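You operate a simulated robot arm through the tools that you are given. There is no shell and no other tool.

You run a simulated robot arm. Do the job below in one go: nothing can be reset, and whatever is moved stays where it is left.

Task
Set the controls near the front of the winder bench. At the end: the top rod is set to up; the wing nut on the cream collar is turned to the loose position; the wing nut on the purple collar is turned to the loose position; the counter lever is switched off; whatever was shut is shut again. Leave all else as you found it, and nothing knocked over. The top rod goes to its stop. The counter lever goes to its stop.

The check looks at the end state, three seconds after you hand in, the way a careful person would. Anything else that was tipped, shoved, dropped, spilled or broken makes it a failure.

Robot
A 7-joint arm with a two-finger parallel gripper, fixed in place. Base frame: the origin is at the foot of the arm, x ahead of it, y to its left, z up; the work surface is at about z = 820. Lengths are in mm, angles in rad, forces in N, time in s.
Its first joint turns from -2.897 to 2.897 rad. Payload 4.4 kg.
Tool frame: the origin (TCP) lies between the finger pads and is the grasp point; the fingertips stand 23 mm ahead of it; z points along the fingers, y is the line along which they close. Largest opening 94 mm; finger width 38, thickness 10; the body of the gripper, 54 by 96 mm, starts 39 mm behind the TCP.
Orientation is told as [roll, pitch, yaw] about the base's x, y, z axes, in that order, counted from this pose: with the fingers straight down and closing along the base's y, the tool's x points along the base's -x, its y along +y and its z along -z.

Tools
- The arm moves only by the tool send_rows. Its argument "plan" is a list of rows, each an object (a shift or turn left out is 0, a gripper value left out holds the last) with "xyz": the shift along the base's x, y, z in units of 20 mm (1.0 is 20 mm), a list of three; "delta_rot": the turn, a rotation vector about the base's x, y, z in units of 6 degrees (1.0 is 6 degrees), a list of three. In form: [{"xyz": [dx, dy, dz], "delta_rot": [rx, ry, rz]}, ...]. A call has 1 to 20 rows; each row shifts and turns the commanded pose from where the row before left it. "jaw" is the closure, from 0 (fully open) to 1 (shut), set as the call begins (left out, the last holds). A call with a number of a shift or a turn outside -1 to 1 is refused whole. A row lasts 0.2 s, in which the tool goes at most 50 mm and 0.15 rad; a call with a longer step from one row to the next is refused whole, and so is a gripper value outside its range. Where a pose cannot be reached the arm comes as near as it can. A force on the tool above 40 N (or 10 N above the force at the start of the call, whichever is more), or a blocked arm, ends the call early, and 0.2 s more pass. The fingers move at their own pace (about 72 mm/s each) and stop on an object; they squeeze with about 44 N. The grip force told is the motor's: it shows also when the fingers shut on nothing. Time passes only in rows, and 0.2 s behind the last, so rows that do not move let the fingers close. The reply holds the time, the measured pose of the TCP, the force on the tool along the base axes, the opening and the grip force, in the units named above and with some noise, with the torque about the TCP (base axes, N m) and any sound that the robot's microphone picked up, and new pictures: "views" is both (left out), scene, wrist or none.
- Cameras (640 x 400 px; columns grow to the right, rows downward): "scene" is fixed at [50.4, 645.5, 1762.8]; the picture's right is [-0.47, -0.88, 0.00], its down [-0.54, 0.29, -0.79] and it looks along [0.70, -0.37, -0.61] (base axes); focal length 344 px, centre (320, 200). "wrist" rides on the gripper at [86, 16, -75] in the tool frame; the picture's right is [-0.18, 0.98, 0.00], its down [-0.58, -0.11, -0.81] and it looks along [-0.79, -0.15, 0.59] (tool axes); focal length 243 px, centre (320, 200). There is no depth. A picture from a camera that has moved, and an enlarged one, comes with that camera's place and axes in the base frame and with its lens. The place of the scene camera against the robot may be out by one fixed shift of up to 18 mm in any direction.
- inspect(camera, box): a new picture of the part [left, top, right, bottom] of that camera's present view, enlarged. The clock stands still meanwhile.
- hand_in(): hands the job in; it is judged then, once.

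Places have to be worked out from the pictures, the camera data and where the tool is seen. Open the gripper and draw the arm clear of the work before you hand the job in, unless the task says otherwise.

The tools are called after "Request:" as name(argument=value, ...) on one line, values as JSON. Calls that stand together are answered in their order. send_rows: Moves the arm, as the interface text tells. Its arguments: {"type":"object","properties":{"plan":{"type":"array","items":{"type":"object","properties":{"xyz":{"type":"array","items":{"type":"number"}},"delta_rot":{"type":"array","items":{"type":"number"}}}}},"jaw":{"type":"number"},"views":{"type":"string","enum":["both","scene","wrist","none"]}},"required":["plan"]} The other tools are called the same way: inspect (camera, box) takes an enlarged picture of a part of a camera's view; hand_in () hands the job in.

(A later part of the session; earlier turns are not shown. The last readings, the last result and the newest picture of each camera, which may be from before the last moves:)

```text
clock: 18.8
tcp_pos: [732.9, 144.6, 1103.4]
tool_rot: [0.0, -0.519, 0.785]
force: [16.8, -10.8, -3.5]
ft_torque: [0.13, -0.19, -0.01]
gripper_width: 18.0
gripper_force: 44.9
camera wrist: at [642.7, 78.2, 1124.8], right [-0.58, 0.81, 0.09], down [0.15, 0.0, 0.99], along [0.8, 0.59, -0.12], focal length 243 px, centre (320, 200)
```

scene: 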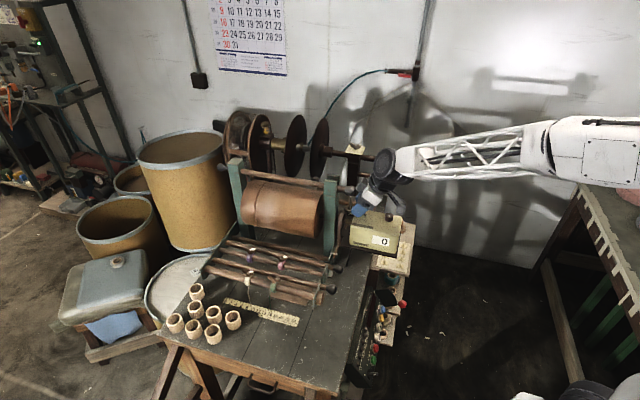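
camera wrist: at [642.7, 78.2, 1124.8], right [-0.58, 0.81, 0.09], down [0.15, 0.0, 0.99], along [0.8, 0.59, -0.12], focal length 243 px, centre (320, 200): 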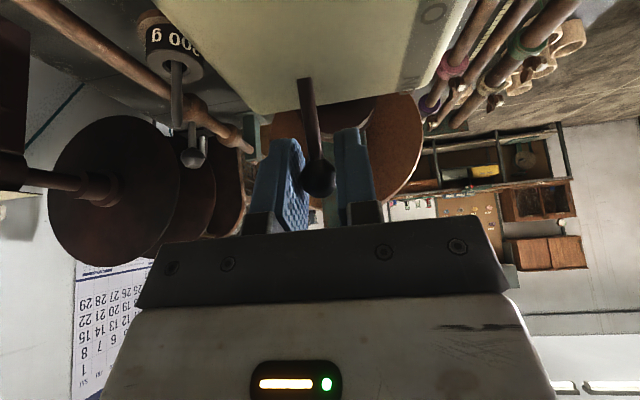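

The ball is held (18 mm) with a small side load. I'll ease sideways 1 mm and swing the ball along its arc toward OFF, first to about upright.

Request:
send_rows(plan=[{"xyz": [0.035, -0.035, 0]}, {"xyz": [-0.187, -0.187, 0.12]}, {"xyz": [-0.2475, -0.2475, 0.095]}, {"xyz": [-0.257, -0.257, 0.03]}], jaw=1.0, views="wrist")

```text
clock: 19.8
tcp_pos: [719.2, 131.6, 1110.2]
tool_rot: [0.0, -0.518, 0.787]
force: [13.4, 17.8, 1.2]
ft_torque: [0.74, -0.75, 0.02]
gripper_width: 18.2
gripper_force: 44.2
camera wrist: at [629.5, 64.6, 1131.2], right [-0.58, 0.81, 0.09], down [0.15, 0.0, 0.99], along [0.8, 0.59, -0.12], focal length 243 px, centre (320, 200)
```

wrist: 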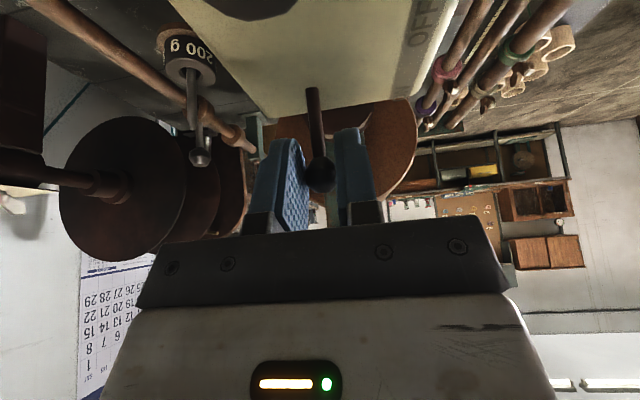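

The lever follows with about 22 N of resistance. Continuing over the top toward OFF.

Request:
send_rows(plan=[{"xyz": [-0.257, -0.257, -0.03]}, {"xyz": [-0.2475, -0.2475, -0.095]}], jaw=1.0, views="wrist")

```text
clock: 20.4
tcp_pos: [709.5, 120.8, 1107.3]
tool_rot: [-0.001, -0.517, 0.784]
force: [5.2, 20.9, 17.0]
ft_torque: [0.79, -0.76, 0.2]
gripper_width: 18.2
gripper_force: 45.0
camera wrist: at [619.0, 54.3, 1128.4], right [-0.58, 0.81, 0.09], down [0.15, 0.0, 0.99], along [0.8, 0.59, -0.12], focal length 243 px, centre (320, 200)
```

wrist: 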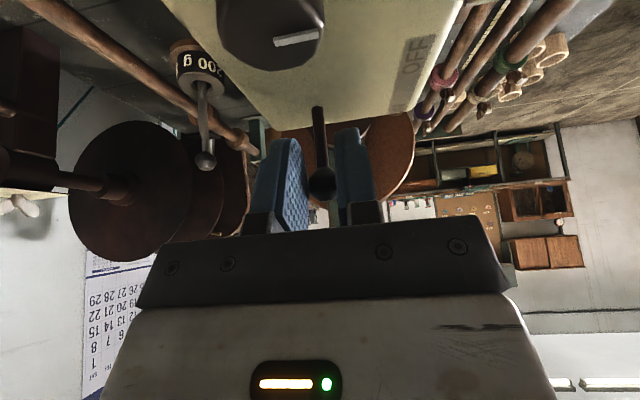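

Continuing a little further toward OFF, letting the height follow more flatly since the lever is pushing up slightly.

Request:
send_rows(plan=[{"xyz": [-0.17, -0.17, 0.02]}], jaw=1.0, views="both")

Request:
inspect(camera="scene", box=[340, 170, 410, 220])

```text
clock: 20.8
tcp_pos: [705.5, 117.3, 1106.5]
tool_rot: [0.002, -0.515, 0.786]
force: [10.4, 19.7, 4.6]
ft_torque: [0.72, -0.71, 0.09]
gripper_width: 17.9
gripper_force: 45.2
camera wrist: at [615.7, 51.0, 1127.4], right [-0.58, 0.81, 0.09], down [0.15, 0.0, 0.99], along [0.8, 0.59, -0.12], focal length 243 px, centre (320, 200)
```

scene: 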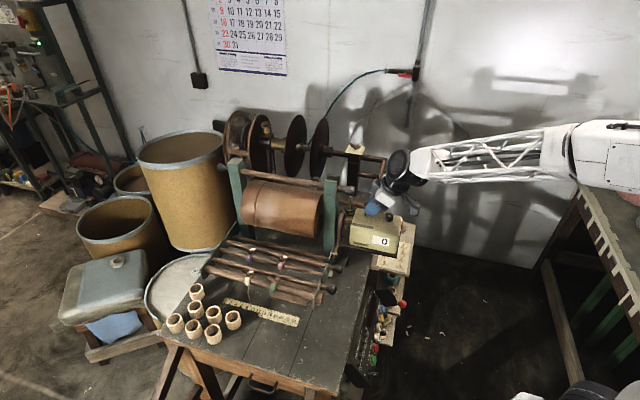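
wrist: 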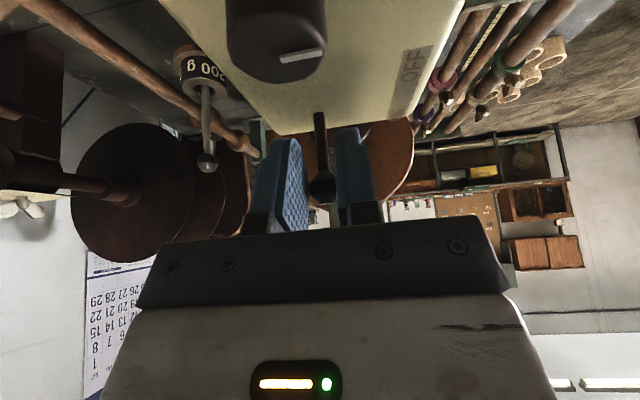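

```text
8.00 times, centred on (375, 195) of scene
camera zoom: at [50.4, 645.5, 1762.8], right [-0.47, -0.88, 0.0], down [-0.54, 0.29, -0.79], along [0.7, -0.37, -0.61], focal length 2749 px, centre (-120, 240)
```

zoom: 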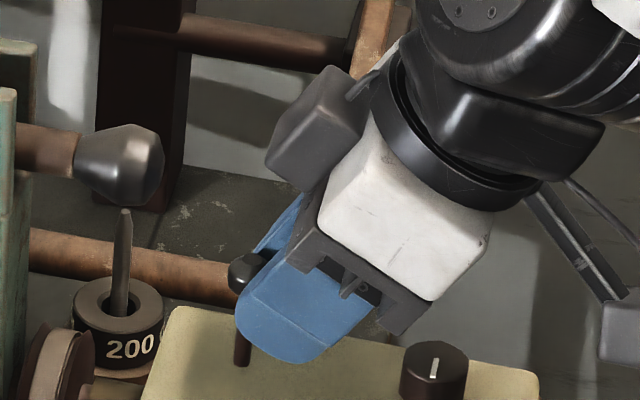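

The scene zoom shows the lever now about upright with the ball slipped to the far edge of the pads, so my grip slid. I'll open and back off slightly to see where the lever stays.

Request:
send_rows(plan=[{}, {}, {"xyz": [-0.3, -0.3, 0.5]}, {"xyz": [-0.3, -0.3, 0.8]}, {"xyz": [-0.3, -0.3, 0.8]}], jaw=0.4)

Request:
inspect(camera="scene", box=[340, 170, 410, 220])

Request:
inspect(camera="wrist", box=[220, 0, 440, 210])

```text
clock: 22.0
tcp_pos: [688.9, 99.5, 1148.0]
tool_rot: [0.001, -0.517, 0.784]
force: [-0.3, -0.4, 0.7]
ft_torque: [0.03, 0.02, -0.04]
gripper_width: 56.3
gripper_force: 0.2
camera wrist: at [597.6, 32.9, 1169.2], right [-0.58, 0.81, 0.09], down [0.15, 0.0, 0.99], along [0.8, 0.59, -0.12], focal length 243 px, centre (320, 200)
```

scene: 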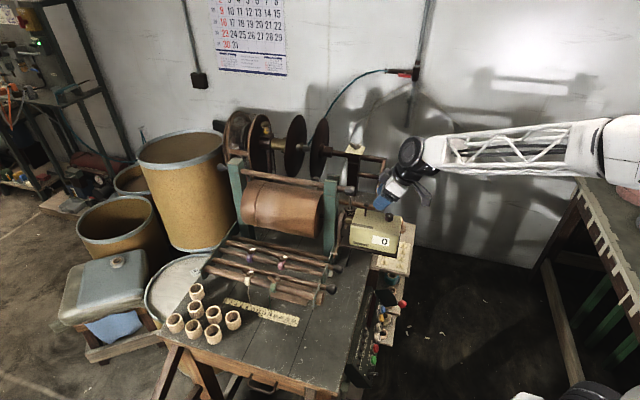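
wrist: 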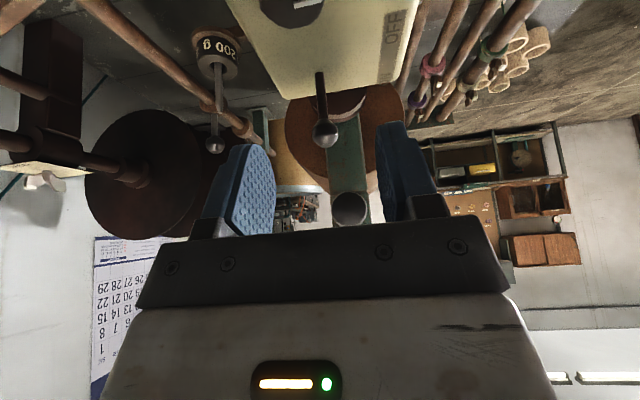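

```text
8.00 times, centred on (375, 195) of scene
camera zoom: at [50.4, 645.5, 1762.8], right [-0.47, -0.88, 0.0], down [-0.54, 0.29, -0.79], along [0.7, -0.37, -0.61], focal length 2749 px, centre (-120, 240)
```

zoom: 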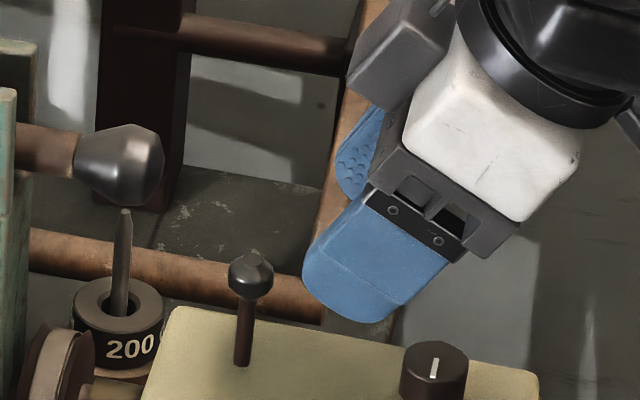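

```text
1.90 times, centred on (330, 105) of wrist
camera zoom: at [597.6, 32.9, 1169.2], right [-0.58, 0.81, 0.09], down [0.15, 0.0, 0.99], along [0.8, 0.59, -0.12], focal length 462 px, centre (301, 381)
```

zoom: 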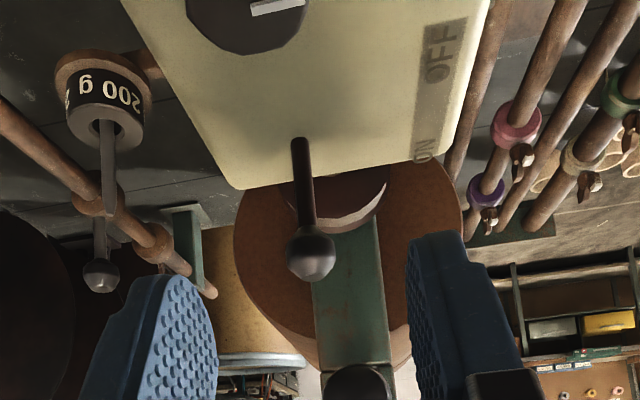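

The lever holds its place by friction, now about vertical with the ball near (720.5,132.6,1105). I'll regrip it and pull again, much more slowly, along its arc.

Request:
send_rows(plan=[{"xyz": [0.41, 0.425, -0.4875]}, {"xyz": [0.41, 0.425, -0.4875]}, {"xyz": [0.41, 0.425, -0.4875]}, {"xyz": [0.41, 0.425, -0.4875]}, {}], jaw=0.4, views="none")

Request:
send_rows(plan=[{}, {}, {}], jaw=1.0)

Request:
inspect(camera="scene", box=[340, 170, 410, 220])

```text
clock: 23.2
tcp_pos: [721.0, 133.6, 1108.6]
tool_rot: [0.002, -0.517, 0.786]
force: [0.6, -0.4, 0.6]
ft_torque: [0.01, -0.01, 0.04]
gripper_width: 56.4
gripper_force: 0.0
```

```text
clock: 24.0
tcp_pos: [721.0, 131.6, 1108.8]
tool_rot: [0.0, -0.519, 0.785]
force: [14.1, -9.3, -2.6]
ft_torque: [0.1, -0.18, 0.01]
gripper_width: 18.0
gripper_force: 45.7
camera wrist: at [630.6, 66.0, 1130.4], right [-0.58, 0.81, 0.09], down [0.15, 0.0, 0.99], along [0.8, 0.59, -0.12], focal length 243 px, centre (320, 200)
```

scene: 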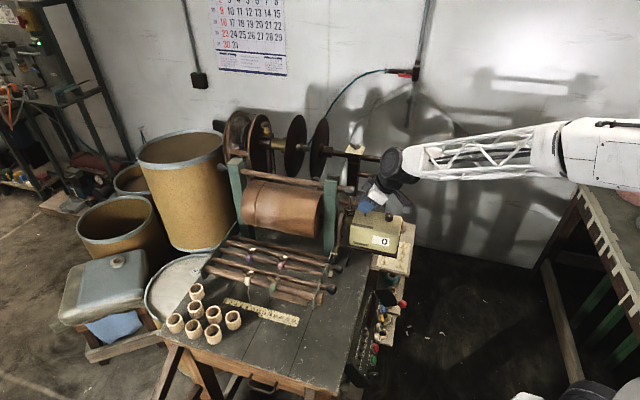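
wrist: 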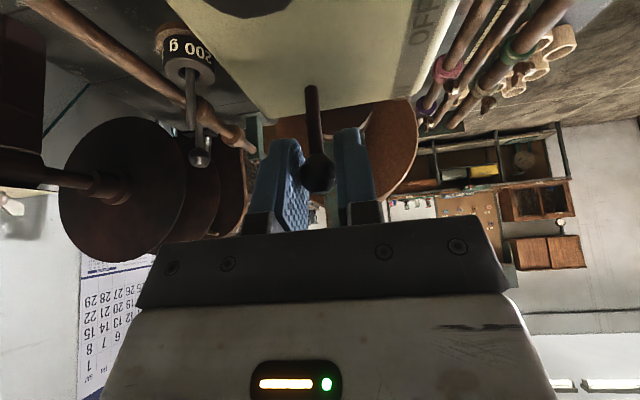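

```text
8.00 times, centred on (375, 195) of scene
camera zoom: at [50.4, 645.5, 1762.8], right [-0.47, -0.88, 0.0], down [-0.54, 0.29, -0.79], along [0.7, -0.37, -0.61], focal length 2749 px, centre (-120, 240)
```

zoom: 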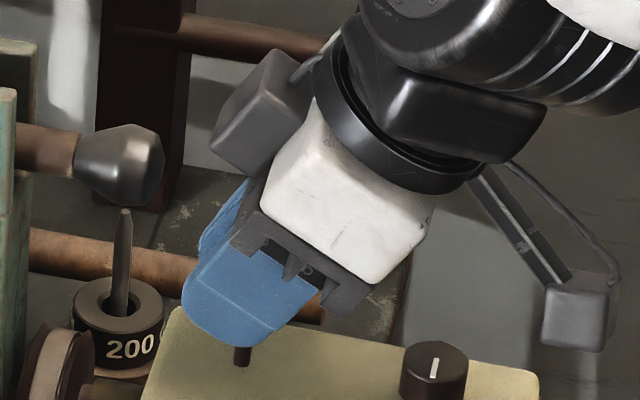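

Ball held centrally. Now pulling slowly (about 7 mm/s) along the arc toward OFF.

Request:
send_rows(plan=[{"xyz": [0.035, -0.035, 0]}, {"xyz": [-0.051, -0.051, 0]}, {"xyz": [-0.051, -0.051, -0.004]}, {"xyz": [-0.051, -0.051, -0.006]}, {"xyz": [-0.051, -0.051, -0.009]}, {"xyz": [-0.051, -0.051, -0.011]}, {"xyz": [-0.05, -0.05, -0.014]}, {"xyz": [-0.05, -0.05, -0.016]}, {"xyz": [-0.049, -0.049, -0.019]}, {"xyz": [-0.049, -0.049, -0.021]}], jaw=1.0)

Request:
inspect(camera="scene", box=[340, 170, 410, 220])

```text
clock: 26.2
tcp_pos: [712.3, 123.2, 1108.2]
tool_rot: [0.001, -0.518, 0.786]
force: [1.2, 27.1, 9.3]
ft_torque: [0.78, -0.66, 0.04]
gripper_width: 18.5
gripper_force: 45.5
camera wrist: at [621.9, 57.1, 1129.3], right [-0.58, 0.81, 0.09], down [0.15, 0.0, 0.99], along [0.8, 0.59, -0.12], focal length 243 px, centre (320, 200)
```

scene: 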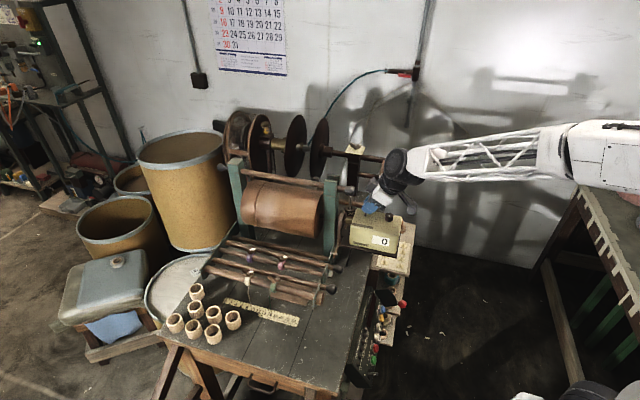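
wrist: 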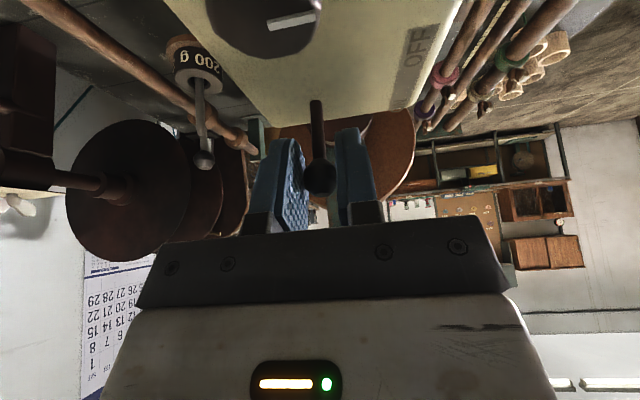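

```text
8.00 times, centred on (375, 195) of scene
camera zoom: at [50.4, 645.5, 1762.8], right [-0.47, -0.88, 0.0], down [-0.54, 0.29, -0.79], along [0.7, -0.37, -0.61], focal length 2749 px, centre (-120, 240)
```

zoom: 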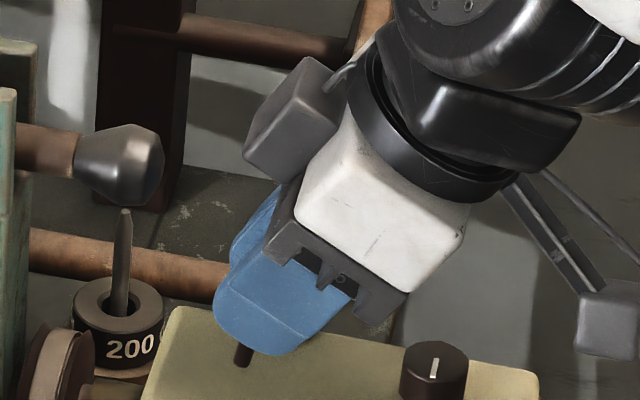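

The stem is now leaning toward OFF, so it's following. Continuing slowly, with a half-millimetre sideways ease.

Request:
send_rows(plan=[{"xyz": [-0.02, 0.02, 0]}, {"xyz": [-0.049, -0.049, -0.018]}, {"xyz": [-0.048, -0.048, -0.02]}, {"xyz": [-0.048, -0.048, -0.022]}, {"xyz": [-0.047, -0.047, -0.024]}, {"xyz": [-0.047, -0.047, -0.026]}, {"xyz": [-0.046, -0.046, -0.028]}, {"xyz": [-0.046, -0.046, -0.03]}, {"xyz": [-0.045, -0.045, -0.03]}, {"xyz": [-0.045, -0.045, -0.03]}], jaw=1.0)

Request:
inspect(camera="scene", box=[340, 170, 410, 220])

```text
clock: 28.4
tcp_pos: [703.8, 114.6, 1101.8]
tool_rot: [-0.001, -0.518, 0.785]
force: [19.1, 5.0, 12.8]
ft_torque: [0.72, -0.72, -0.09]
gripper_width: 18.2
gripper_force: 45.1
camera wrist: at [613.4, 48.8, 1124.0], right [-0.58, 0.81, 0.09], down [0.15, 0.0, 0.99], along [0.8, 0.59, -0.12], focal length 243 px, centre (320, 200)
```

scene: 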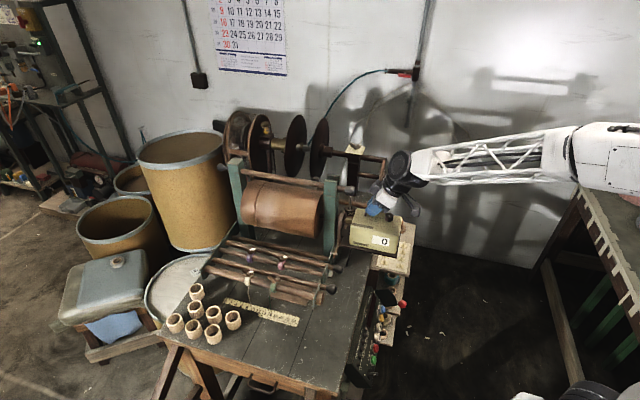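
wrist: 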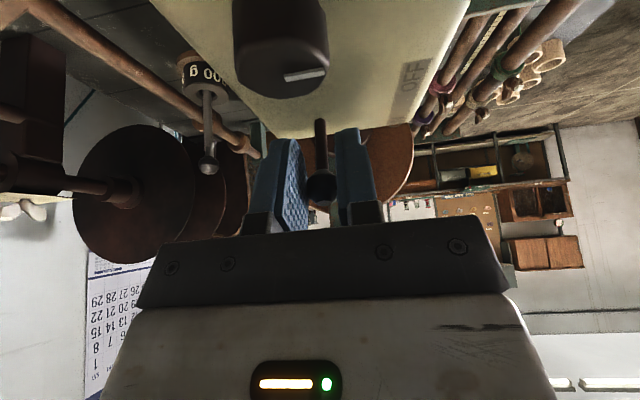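

```text
8.00 times, centred on (375, 195) of scene
camera zoom: at [50.4, 645.5, 1762.8], right [-0.47, -0.88, 0.0], down [-0.54, 0.29, -0.79], along [0.7, -0.37, -0.61], focal length 2749 px, centre (-120, 240)
```

zoom: 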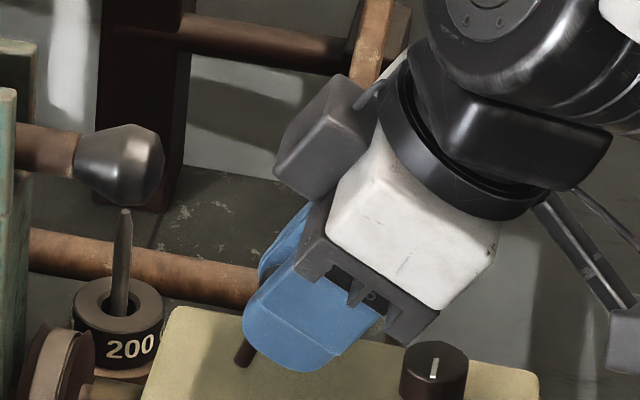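

The stem clearly leans toward OFF now. I'll pull a few millimetres more, then release and look.

Request:
send_rows(plan=[{"xyz": [-0.045, -0.045, -0.025]}, {"xyz": [-0.045, -0.045, -0.025]}, {"xyz": [-0.045, -0.045, -0.025]}, {"xyz": [-0.045, -0.045, -0.025]}], jaw=1.0, views="none")

Request:
send_rows(plan=[{}, {}, {"xyz": [-0.35, -0.35, 0.6]}, {"xyz": [-0.35, -0.35, 0.8]}, {"xyz": [-0.35, -0.35, 0.8]}], jaw=0.4)

Request:
inspect(camera="scene", box=[340, 170, 410, 220])

Request:
inspect(camera="wrist", box=[220, 0, 440, 210])

```text
clock: 29.4
tcp_pos: [699.8, 112.5, 1100.0]
tool_rot: [0.001, -0.518, 0.785]
force: [30.6, 0.7, 1.1]
ft_torque: [0.7, -0.63, -0.23]
gripper_width: 18.2
gripper_force: 45.5
```

```text
clock: 30.6
tcp_pos: [678.6, 91.8, 1144.3]
tool_rot: [0.001, -0.518, 0.785]
force: [-0.2, 0.5, -0.5]
ft_torque: [0.0, 0.02, 0.02]
gripper_width: 56.6
gripper_force: 0.0
camera wrist: at [588.6, 25.0, 1166.1], right [-0.58, 0.81, 0.09], down [0.15, 0.0, 0.99], along [0.8, 0.59, -0.12], focal length 243 px, centre (320, 200)
```

scene: 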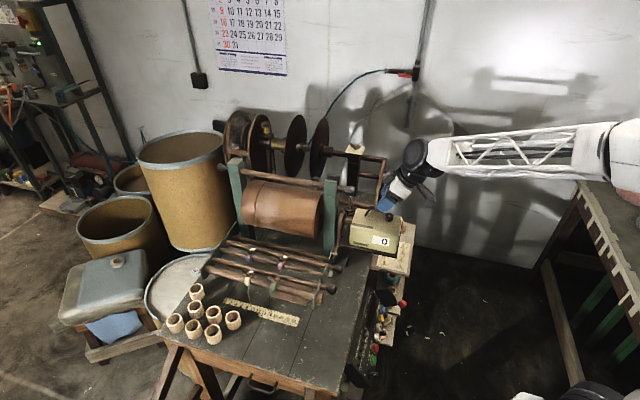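
wrist: 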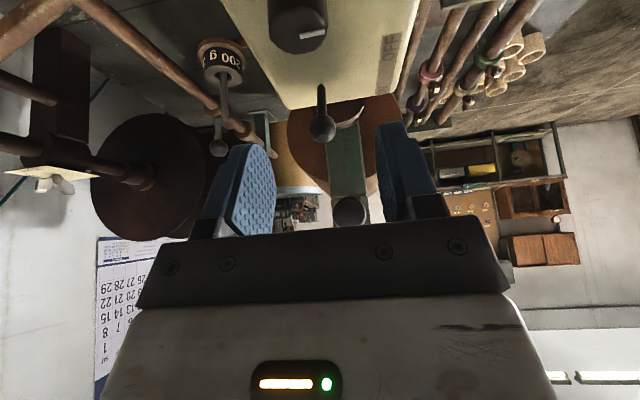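

```text
8.00 times, centred on (375, 195) of scene
camera zoom: at [50.4, 645.5, 1762.8], right [-0.47, -0.88, 0.0], down [-0.54, 0.29, -0.79], along [0.7, -0.37, -0.61], focal length 2749 px, centre (-120, 240)
```

zoom: 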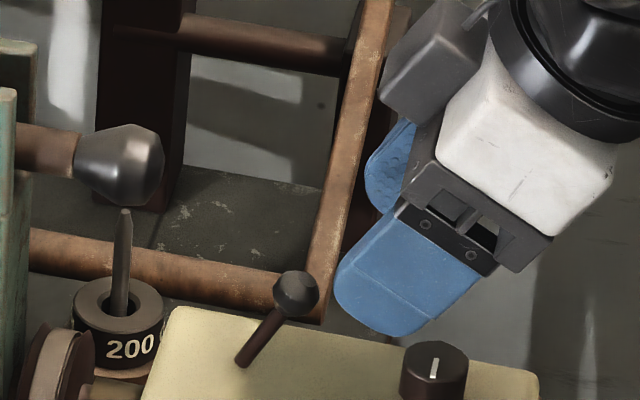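

```text
1.90 times, centred on (330, 105) of wrist
camera zoom: at [588.6, 25.0, 1166.1], right [-0.58, 0.81, 0.09], down [0.15, 0.0, 0.99], along [0.8, 0.59, -0.12], focal length 462 px, centre (301, 381)
```

zoom: 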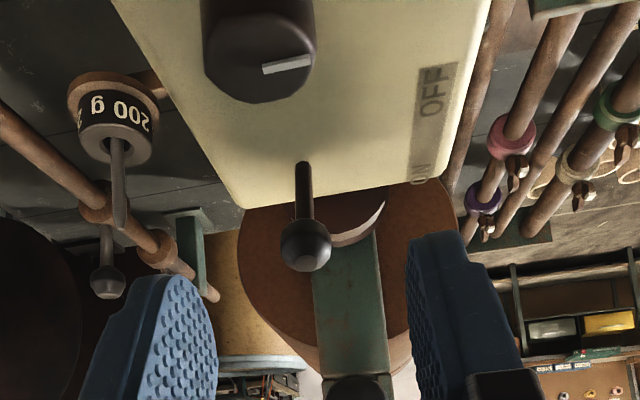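

The lever now leans to OFF by about as much as it leaned to ON before. To be sure it's at its stop, I'll regrip and pull once more, then compare positions.

Request:
send_rows(plan=[{"xyz": [0.38, 0.364, -0.49]}, {"xyz": [0.38, 0.364, -0.49]}, {"xyz": [0.38, 0.364, -0.49]}, {"xyz": [0.38, 0.364, -0.49]}, {}], jaw=0.4, views="none")

Request:
send_rows(plan=[{}, {}, {}], jaw=1.0)

Request:
send_rows(plan=[{"xyz": [-0.046, -0.046, -0.036]}, {"xyz": [-0.046, -0.046, -0.036]}, {"xyz": [-0.046, -0.046, -0.036]}, {"xyz": [-0.046, -0.046, -0.036]}, {"xyz": [-0.046, -0.046, -0.036]}, {"xyz": [-0.046, -0.046, -0.036]}, {"xyz": [-0.046, -0.046, -0.036]}], jaw=1.0)

Request:
inspect(camera="scene", box=[340, 170, 410, 220])

```text
clock: 31.8
tcp_pos: [710.1, 120.1, 1106.0]
tool_rot: [-0.002, -0.519, 0.785]
force: [0.2, 0.3, 0.6]
ft_torque: [-0.01, 0.02, -0.01]
gripper_width: 56.4
gripper_force: 0.0
```

```text
clock: 32.6
tcp_pos: [709.9, 119.7, 1104.3]
tool_rot: [0.001, -0.52, 0.784]
force: [-10.0, 8.8, 1.4]
ft_torque: [0.07, 0.09, -0.03]
gripper_width: 17.9
gripper_force: 44.8
camera wrist: at [618.9, 54.1, 1127.2], right [-0.58, 0.81, 0.09], down [0.15, 0.0, 0.99], along [0.8, 0.59, -0.12], focal length 243 px, centre (320, 200)
```

scene: 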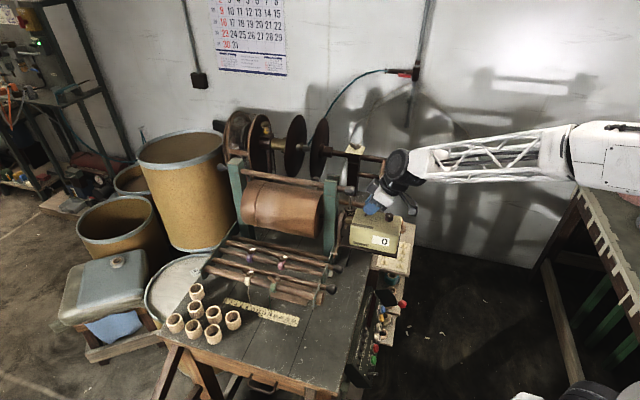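
wrist: 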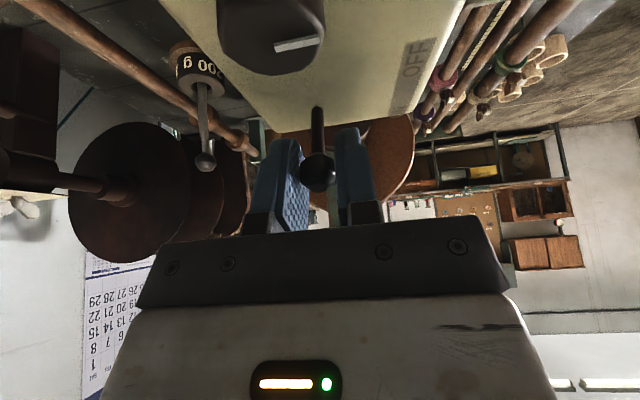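

```text
clock: 34.2
tcp_pos: [702.7, 114.5, 1102.4]
tool_rot: [0.001, -0.518, 0.787]
force: [-3.3, 12.1, 2.4]
ft_torque: [-0.62, 0.68, 0.07]
gripper_width: 18.0
gripper_force: 45.6
stopped in row 7: the force on the tool passed its limit at 40 N (the readings are from after the stop); the commanded pose is now the measured one
camera wrist: at [613.2, 48.2, 1122.4], right [-0.58, 0.81, 0.09], down [0.15, 0.0, 0.99], along [0.8, 0.59, -0.12], focal length 243 px, centre (320, 200)
```

scene: 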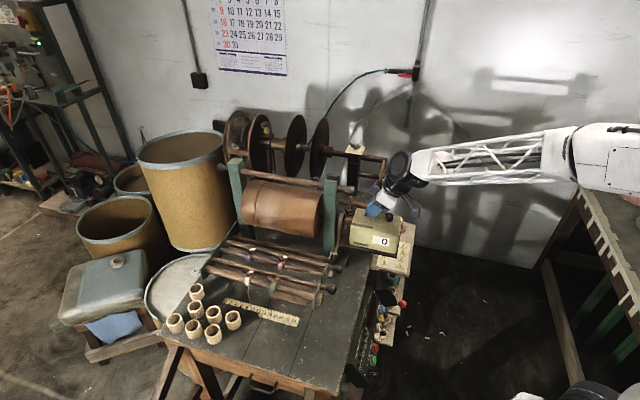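
wrist: 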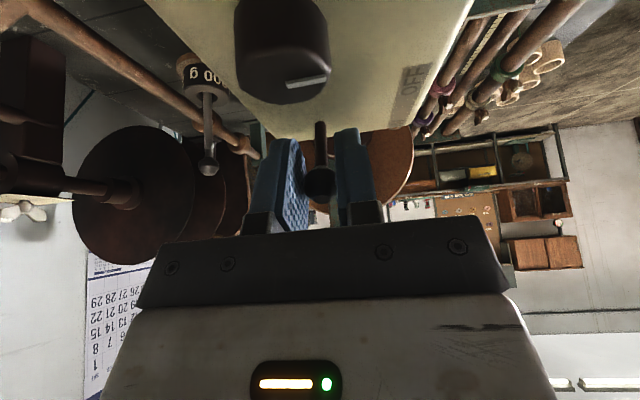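

```text
8.00 times, centred on (375, 195) of scene
camera zoom: at [50.4, 645.5, 1762.8], right [-0.47, -0.88, 0.0], down [-0.54, 0.29, -0.79], along [0.7, -0.37, -0.61], focal length 2749 px, centre (-120, 240)
```

zoom: 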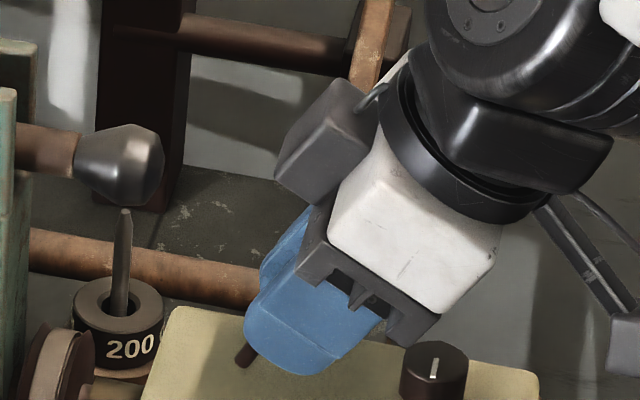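

The force passed 40 N, which suggests a hard stop. I'll release, back away and check the lever's resting position.

Request:
send_rows(plan=[{}, {}, {"xyz": [-0.35, -0.35, 0.6]}, {"xyz": [-0.35, -0.35, 0.8]}, {"xyz": [-0.35, -0.35, 0.8]}], jaw=0.4)

Request:
inspect(camera="scene", box=[340, 170, 410, 220])

Request:
inspect(camera="wrist", box=[220, 0, 440, 210])

```text
clock: 35.4
tcp_pos: [683.2, 92.6, 1145.0]
tool_rot: [-0.001, -0.517, 0.786]
force: [-0.1, -0.4, -0.4]
ft_torque: [0.05, 0.01, 0.02]
gripper_width: 56.7
gripper_force: 0.1
camera wrist: at [592.6, 26.7, 1166.4], right [-0.58, 0.81, 0.09], down [0.15, 0.0, 0.99], along [0.8, 0.59, -0.12], focal length 243 px, centre (320, 200)
```

scene: 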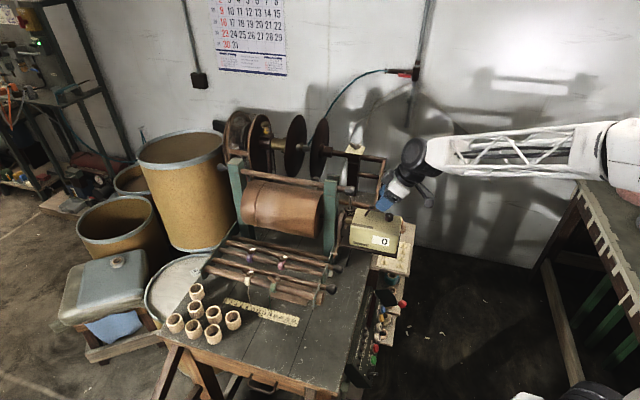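
wrist: 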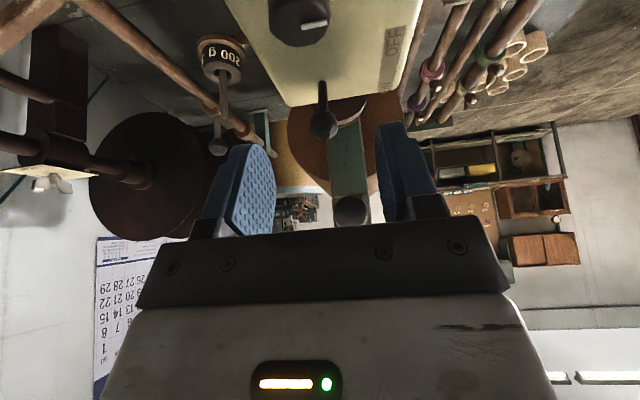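

```text
8.00 times, centred on (375, 195) of scene
camera zoom: at [50.4, 645.5, 1762.8], right [-0.47, -0.88, 0.0], down [-0.54, 0.29, -0.79], along [0.7, -0.37, -0.61], focal length 2749 px, centre (-120, 240)
```

zoom: 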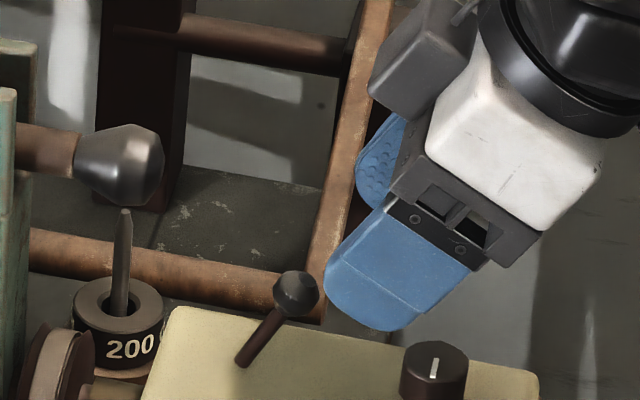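

```text
1.90 times, centred on (330, 105) of wrist
camera zoom: at [592.6, 26.7, 1166.4], right [-0.58, 0.81, 0.09], down [0.15, 0.0, 0.99], along [0.8, 0.59, -0.12], focal length 462 px, centre (301, 381)
```

zoom: 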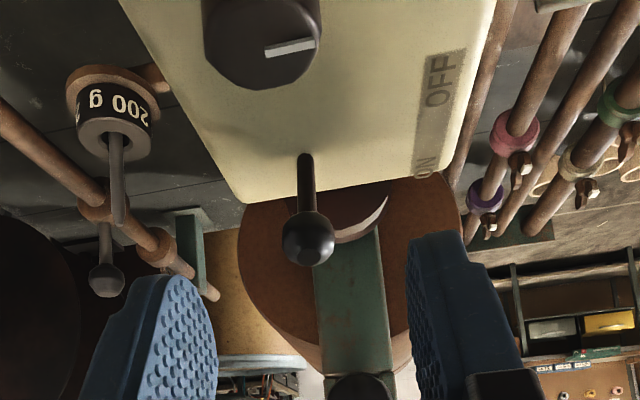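

The lever hasn't moved further, so it's at its OFF stop. Next is the top rod: the knob centre is about (753,176,1152), so I'll go to a stand-off on a tilted approach line from its right end.

Request:
send_rows(plan=[{"xyz": [0, 0, 0.8]}, {"xyz": [0, 0, 0.8]}, {"xyz": [0, 0, 0.8]}, {"xyz": [0, 0, 0.8]}, {"xyz": [0.58, 0.75, 0]}, {"xyz": [0.58, 0.75, 0]}, {"xyz": [0.58, 0.75, 0]}, {"xyz": [0.58, 0.75, 0]}, {}], jaw=0.3)

Request:
inspect(camera="wrist", box=[200, 40, 440, 230])

Request:
inspect(camera="scene", box=[320, 160, 400, 220])

```text
clock: 37.4
tcp_pos: [729.1, 153.6, 1208.2]
tool_rot: [-0.001, -0.517, 0.787]
force: [-0.3, -0.7, -0.4]
ft_torque: [0.0, 0.0, 0.0]
gripper_width: 65.8
gripper_force: 0.1
camera wrist: at [638.8, 87.3, 1230.3], right [-0.58, 0.81, 0.09], down [0.15, 0.0, 0.99], along [0.8, 0.59, -0.12], focal length 243 px, centre (320, 200)
```

scene: 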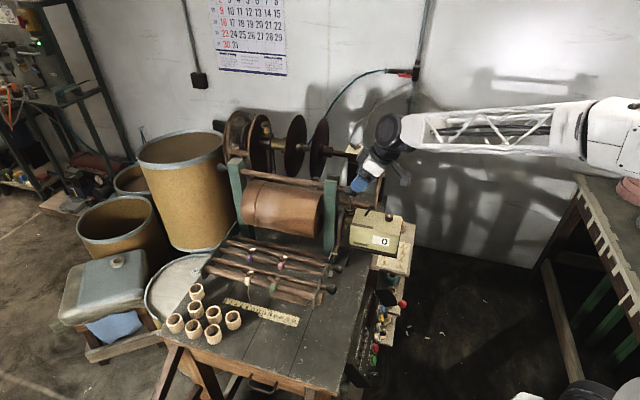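
wrist: 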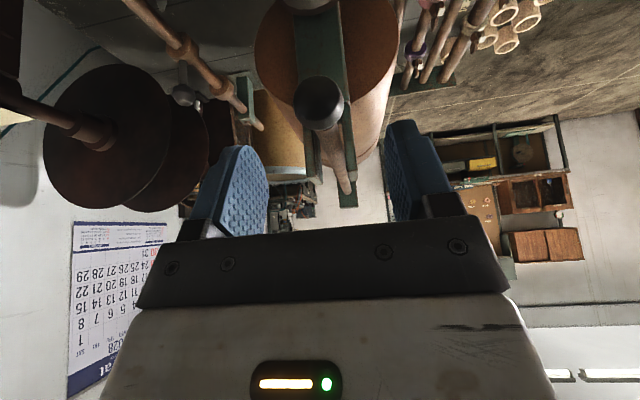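

```text
2.11 times, centred on (320, 135) of wrist
camera zoom: at [638.8, 87.3, 1230.3], right [-0.58, 0.81, 0.09], down [0.15, 0.0, 0.99], along [0.8, 0.59, -0.12], focal length 511 px, centre (320, 337)
```

zoom: 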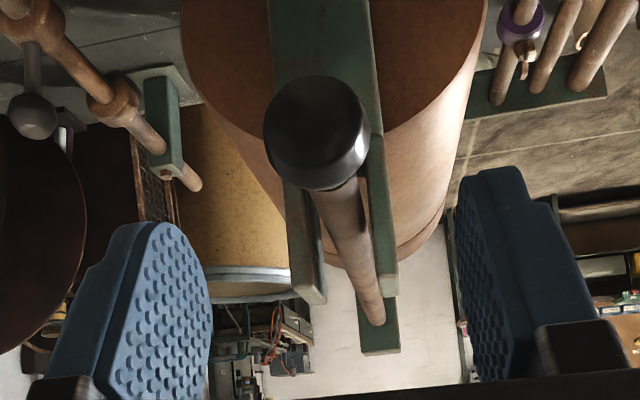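

```text
6.67 times, centred on (360, 190) of scene
camera zoom: at [50.4, 645.5, 1762.8], right [-0.47, -0.88, 0.0], down [-0.54, 0.29, -0.79], along [0.7, -0.37, -0.61], focal length 2291 px, centre (53, 267)
```

zoom: 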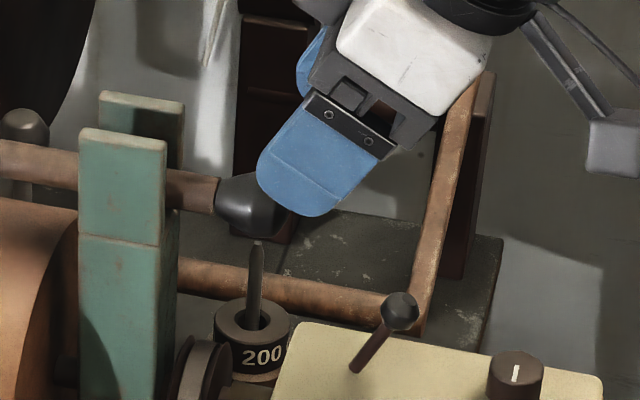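

The knob is centred between the open fingers, resting in the bottom of the fork. I'll advance along the tool axis to straddle it.

Request:
send_rows(plan=[{"xyz": [0.295, 0.29, -0.735]}, {"xyz": [0.295, 0.29, -0.735]}, {"xyz": [0.295, 0.29, -0.735]}, {"xyz": [0.295, 0.29, -0.735]}, {}], jaw=0.3)

Request:
inspect(camera="wrist", box=[200, 40, 440, 230])

Request:
inspect(camera="scene", box=[320, 160, 400, 220])

```text
clock: 38.6
tcp_pos: [753.3, 177.3, 1150.2]
tool_rot: [-0.001, -0.517, 0.788]
force: [-0.3, 0.4, 0.3]
ft_torque: [0.02, -0.03, 0.0]
gripper_width: 65.7
gripper_force: 0.0
camera wrist: at [662.4, 110.2, 1171.8], right [-0.58, 0.81, 0.09], down [0.15, 0.0, 0.99], along [0.8, 0.59, -0.12], focal length 243 px, centre (320, 200)
```

scene: 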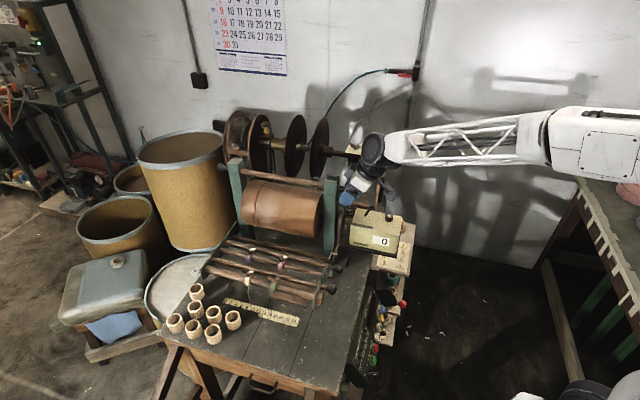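
wrist: 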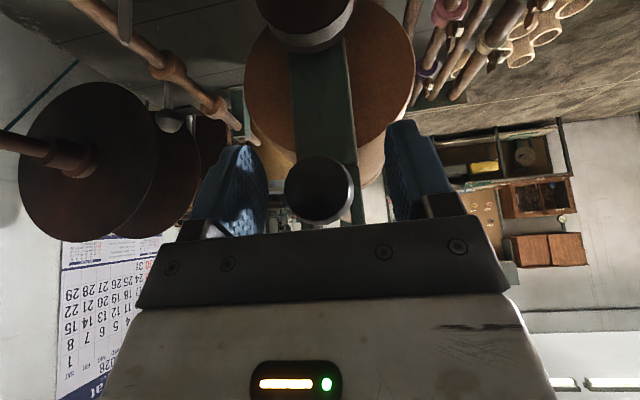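

```text
2.11 times, centred on (320, 135) of wrist
camera zoom: at [662.4, 110.2, 1171.8], right [-0.58, 0.81, 0.09], down [0.15, 0.0, 0.99], along [0.8, 0.59, -0.12], focal length 511 px, centre (320, 337)
```

zoom: 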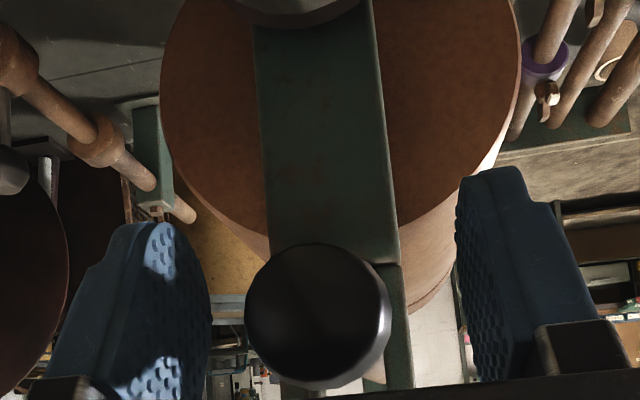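

```text
6.67 times, centred on (360, 190) of scene
camera zoom: at [50.4, 645.5, 1762.8], right [-0.47, -0.88, 0.0], down [-0.54, 0.29, -0.79], along [0.7, -0.37, -0.61], focal length 2291 px, centre (53, 267)
```

zoom: 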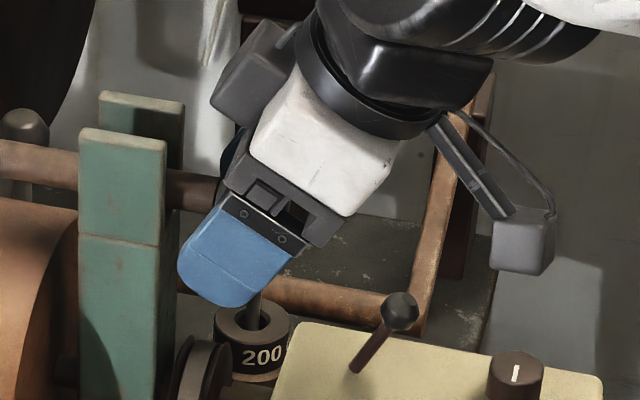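

Knob lies between the pads, aligned with the tool centre. Closing on it.

Request:
send_rows(plan=[{}, {}, {}], jaw=1.0, views="wrist")

```text
clock: 39.4
tcp_pos: [752.0, 176.9, 1149.9]
tool_rot: [0.001, -0.518, 0.787]
force: [-1.2, 4.0, -0.5]
ft_torque: [-0.05, 0.03, 0.0]
gripper_width: 30.5
gripper_force: 45.0
camera wrist: at [662.3, 110.2, 1171.9], right [-0.58, 0.81, 0.09], down [0.15, 0.0, 0.99], along [0.8, 0.59, -0.12], focal length 243 px, centre (320, 200)
```

wrist: 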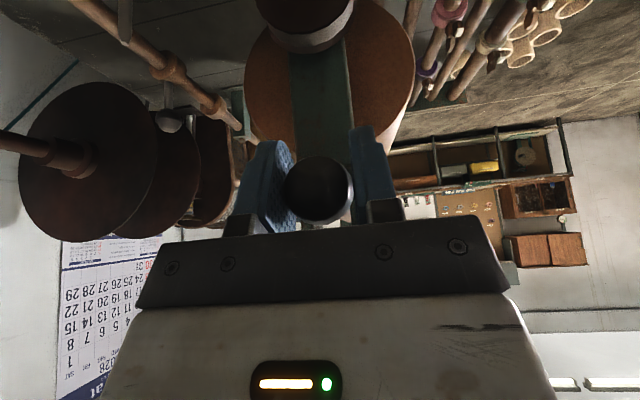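

Held at 30.5 mm with almost no side load. Lifting slowly 20 mm to feel the resistance.

Request:
send_rows(plan=[{"xyz": [0, 0, 0.15]}, {"xyz": [0, 0, 0.15]}, {"xyz": [0, 0, 0.15]}, {"xyz": [0, 0, 0.15]}, {"xyz": [0, 0, 0.15]}, {"xyz": [0, 0, 0.15]}], jaw=1.0)

Request:
inspect(camera="scene", box=[320, 160, 400, 220])

```text
clock: 40.8
tcp_pos: [752.8, 176.8, 1169.1]
tool_rot: [0.001, -0.519, 0.788]
force: [7.9, 9.3, -4.2]
ft_torque: [-0.7, 0.67, 0.09]
gripper_width: 30.8
gripper_force: 45.3
camera wrist: at [662.4, 110.3, 1189.6], right [-0.58, 0.81, 0.09], down [0.15, 0.0, 0.99], along [0.8, 0.59, -0.12], focal length 243 px, centre (320, 200)
```

scene: 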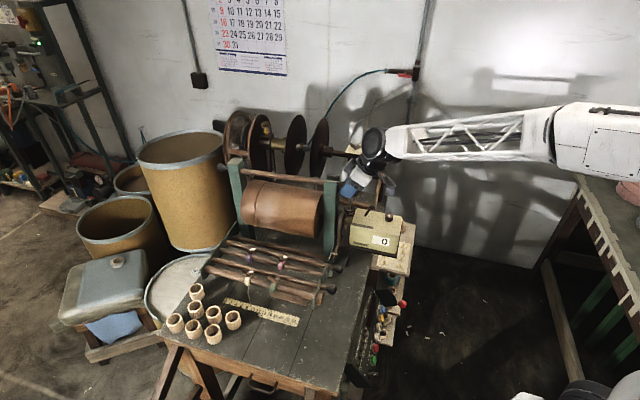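
wrist: 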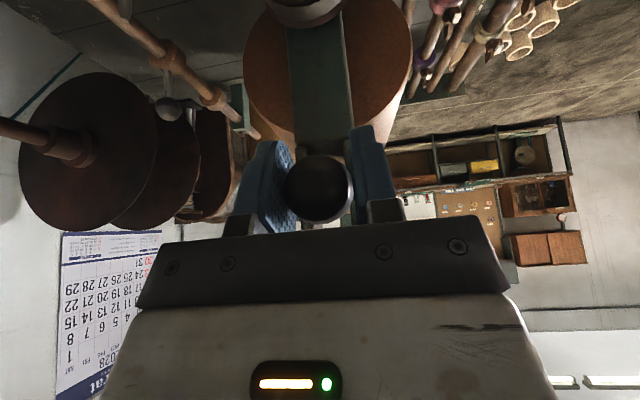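

```text
6.67 times, centred on (360, 190) of scene
camera zoom: at [50.4, 645.5, 1762.8], right [-0.47, -0.88, 0.0], down [-0.54, 0.29, -0.79], along [0.7, -0.37, -0.61], focal length 2291 px, centre (53, 267)
```

zoom: 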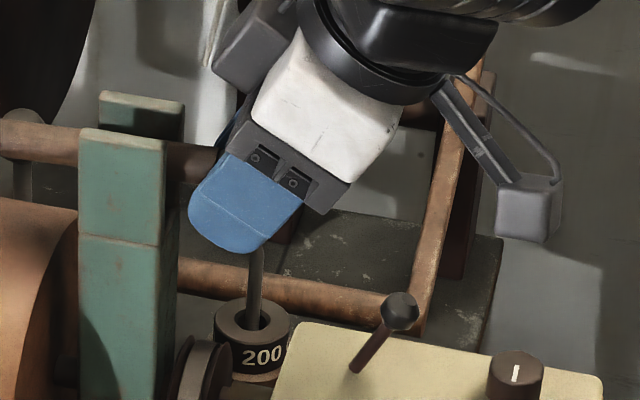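

The rod is rising smoothly with little force, though it's pulling slightly toward its pivot. I'll continue along an arc around the left pivot.

Request:
send_rows(plan=[{"xyz": [0.05, 0.05, 0.25]}, {"xyz": [0.03, 0.03, 0.25]}, {"xyz": [0.015, 0.015, 0.25]}, {"xyz": [0.015, 0.015, 0.25]}, {"xyz": [0.018, 0.018, 0.25]}, {"xyz": [0.02, 0.02, 0.25]}, {"xyz": [0.022, 0.022, 0.25]}, {"xyz": [0.024, 0.024, 0.25]}], jaw=1.0)

Request:
inspect(camera="scene", box=[300, 140, 400, 220])

```text
clock: 42.6
tcp_pos: [756.0, 180.4, 1208.7]
tool_rot: [0.001, -0.518, 0.787]
force: [-10.1, 6.7, -3.9]
ft_torque: [-0.63, 0.56, -0.02]
gripper_width: 31.0
gripper_force: 45.0
camera wrist: at [666.4, 114.3, 1229.8], right [-0.58, 0.81, 0.09], down [0.15, 0.0, 0.99], along [0.8, 0.59, -0.12], focal length 243 px, centre (320, 200)
```

scene: 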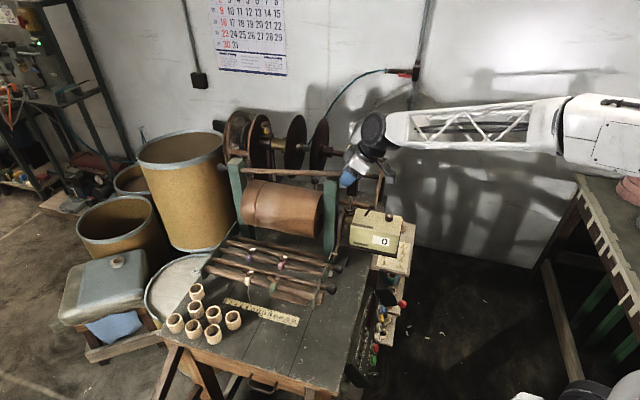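
wrist: 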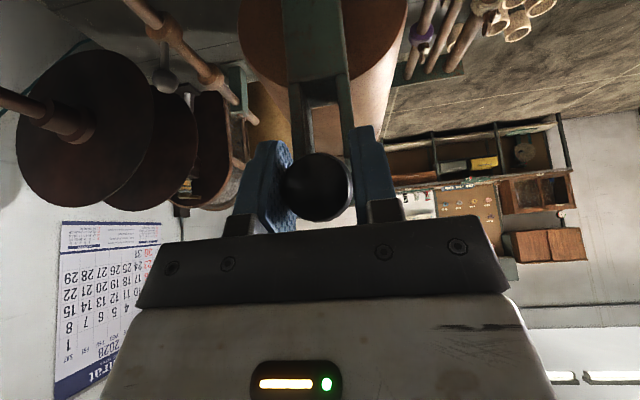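

```text
5.00 times, centred on (350, 180) of scene
camera zoom: at [50.4, 645.5, 1762.8], right [-0.47, -0.88, 0.0], down [-0.54, 0.29, -0.79], along [0.7, -0.37, -0.61], focal length 1718 px, centre (170, 300)
```

zoom: 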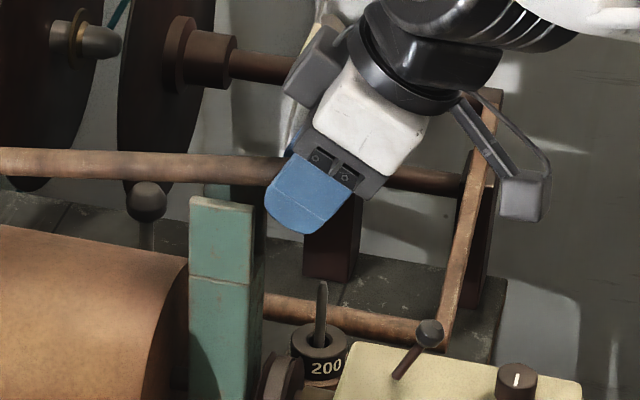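

The rod is out of the fork and swinging up freely (about 8°). I'll continue on the arc, rotating the hand with the rod so the grip doesn't twist, watching for the stop.

Request:
send_rows(plan=[{"xyz": [0.01, 0.05, 0.3], "delta_rot": [-0.1, 0.1, 0]}, {"xyz": [0.033, 0.033, 0.3], "delta_rot": [-0.1, 0.1, 0]}, {"xyz": [0.036, 0.036, 0.3], "delta_rot": [-0.1, 0.1, 0]}, {"xyz": [0.039, 0.039, 0.3], "delta_rot": [-0.1, 0.1, 0]}, {"xyz": [0.042, 0.042, 0.3], "delta_rot": [-0.1, 0.1, 0]}, {"xyz": [0.045, 0.045, 0.3], "delta_rot": [-0.1, 0.1, 0]}, {"xyz": [0.048, 0.048, 0.3], "delta_rot": [-0.1, 0.1, 0]}, {"xyz": [0.051, 0.051, 0.295], "delta_rot": [-0.1, 0.1, 0]}, {"xyz": [0.055, 0.055, 0.295], "delta_rot": [-0.1, 0.1, 0]}, {"xyz": [0.06, 0.06, 0.295], "delta_rot": [-0.1, 0.1, 0]}], jaw=1.0)

Request:
inspect(camera="scene", box=[220, 110, 380, 210])

```text
clock: 44.8
tcp_pos: [765.7, 189.2, 1267.5]
tool_rot: [0.002, -0.368, 0.786]
force: [30.0, -1.4, -6.1]
ft_torque: [0.28, -0.23, 0.16]
gripper_width: 30.8
gripper_force: 45.5
camera wrist: at [678.1, 126.3, 1304.7], right [-0.57, 0.82, 0.07], down [0.26, 0.1, 0.96], along [0.78, 0.57, -0.27], focal length 243 px, centre (320, 200)
```

scene: 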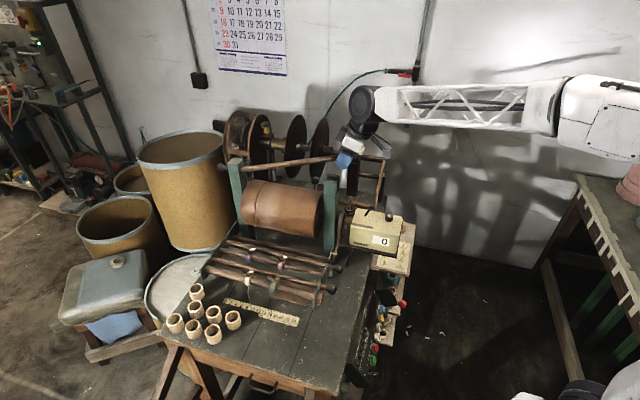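
wrist: 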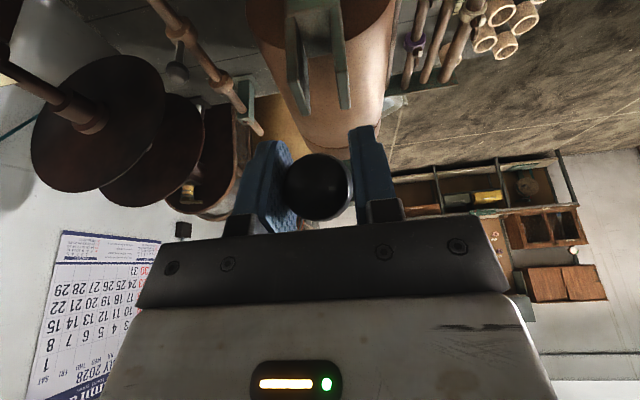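

```text
4.00 times, centred on (300, 160) of scene
camera zoom: at [50.4, 645.5, 1762.8], right [-0.47, -0.88, 0.0], down [-0.54, 0.29, -0.79], along [0.7, -0.37, -0.61], focal length 1374 px, centre (400, 360)
```

zoom: 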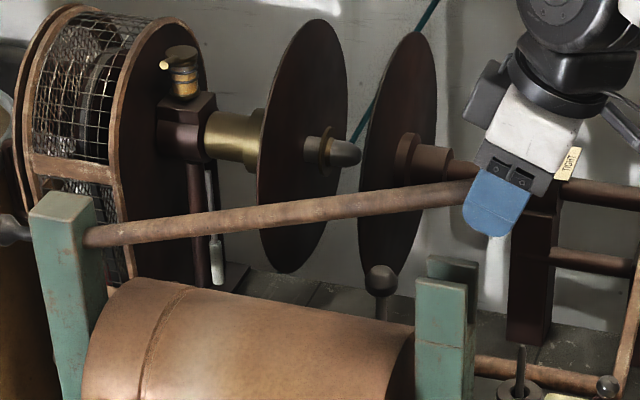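

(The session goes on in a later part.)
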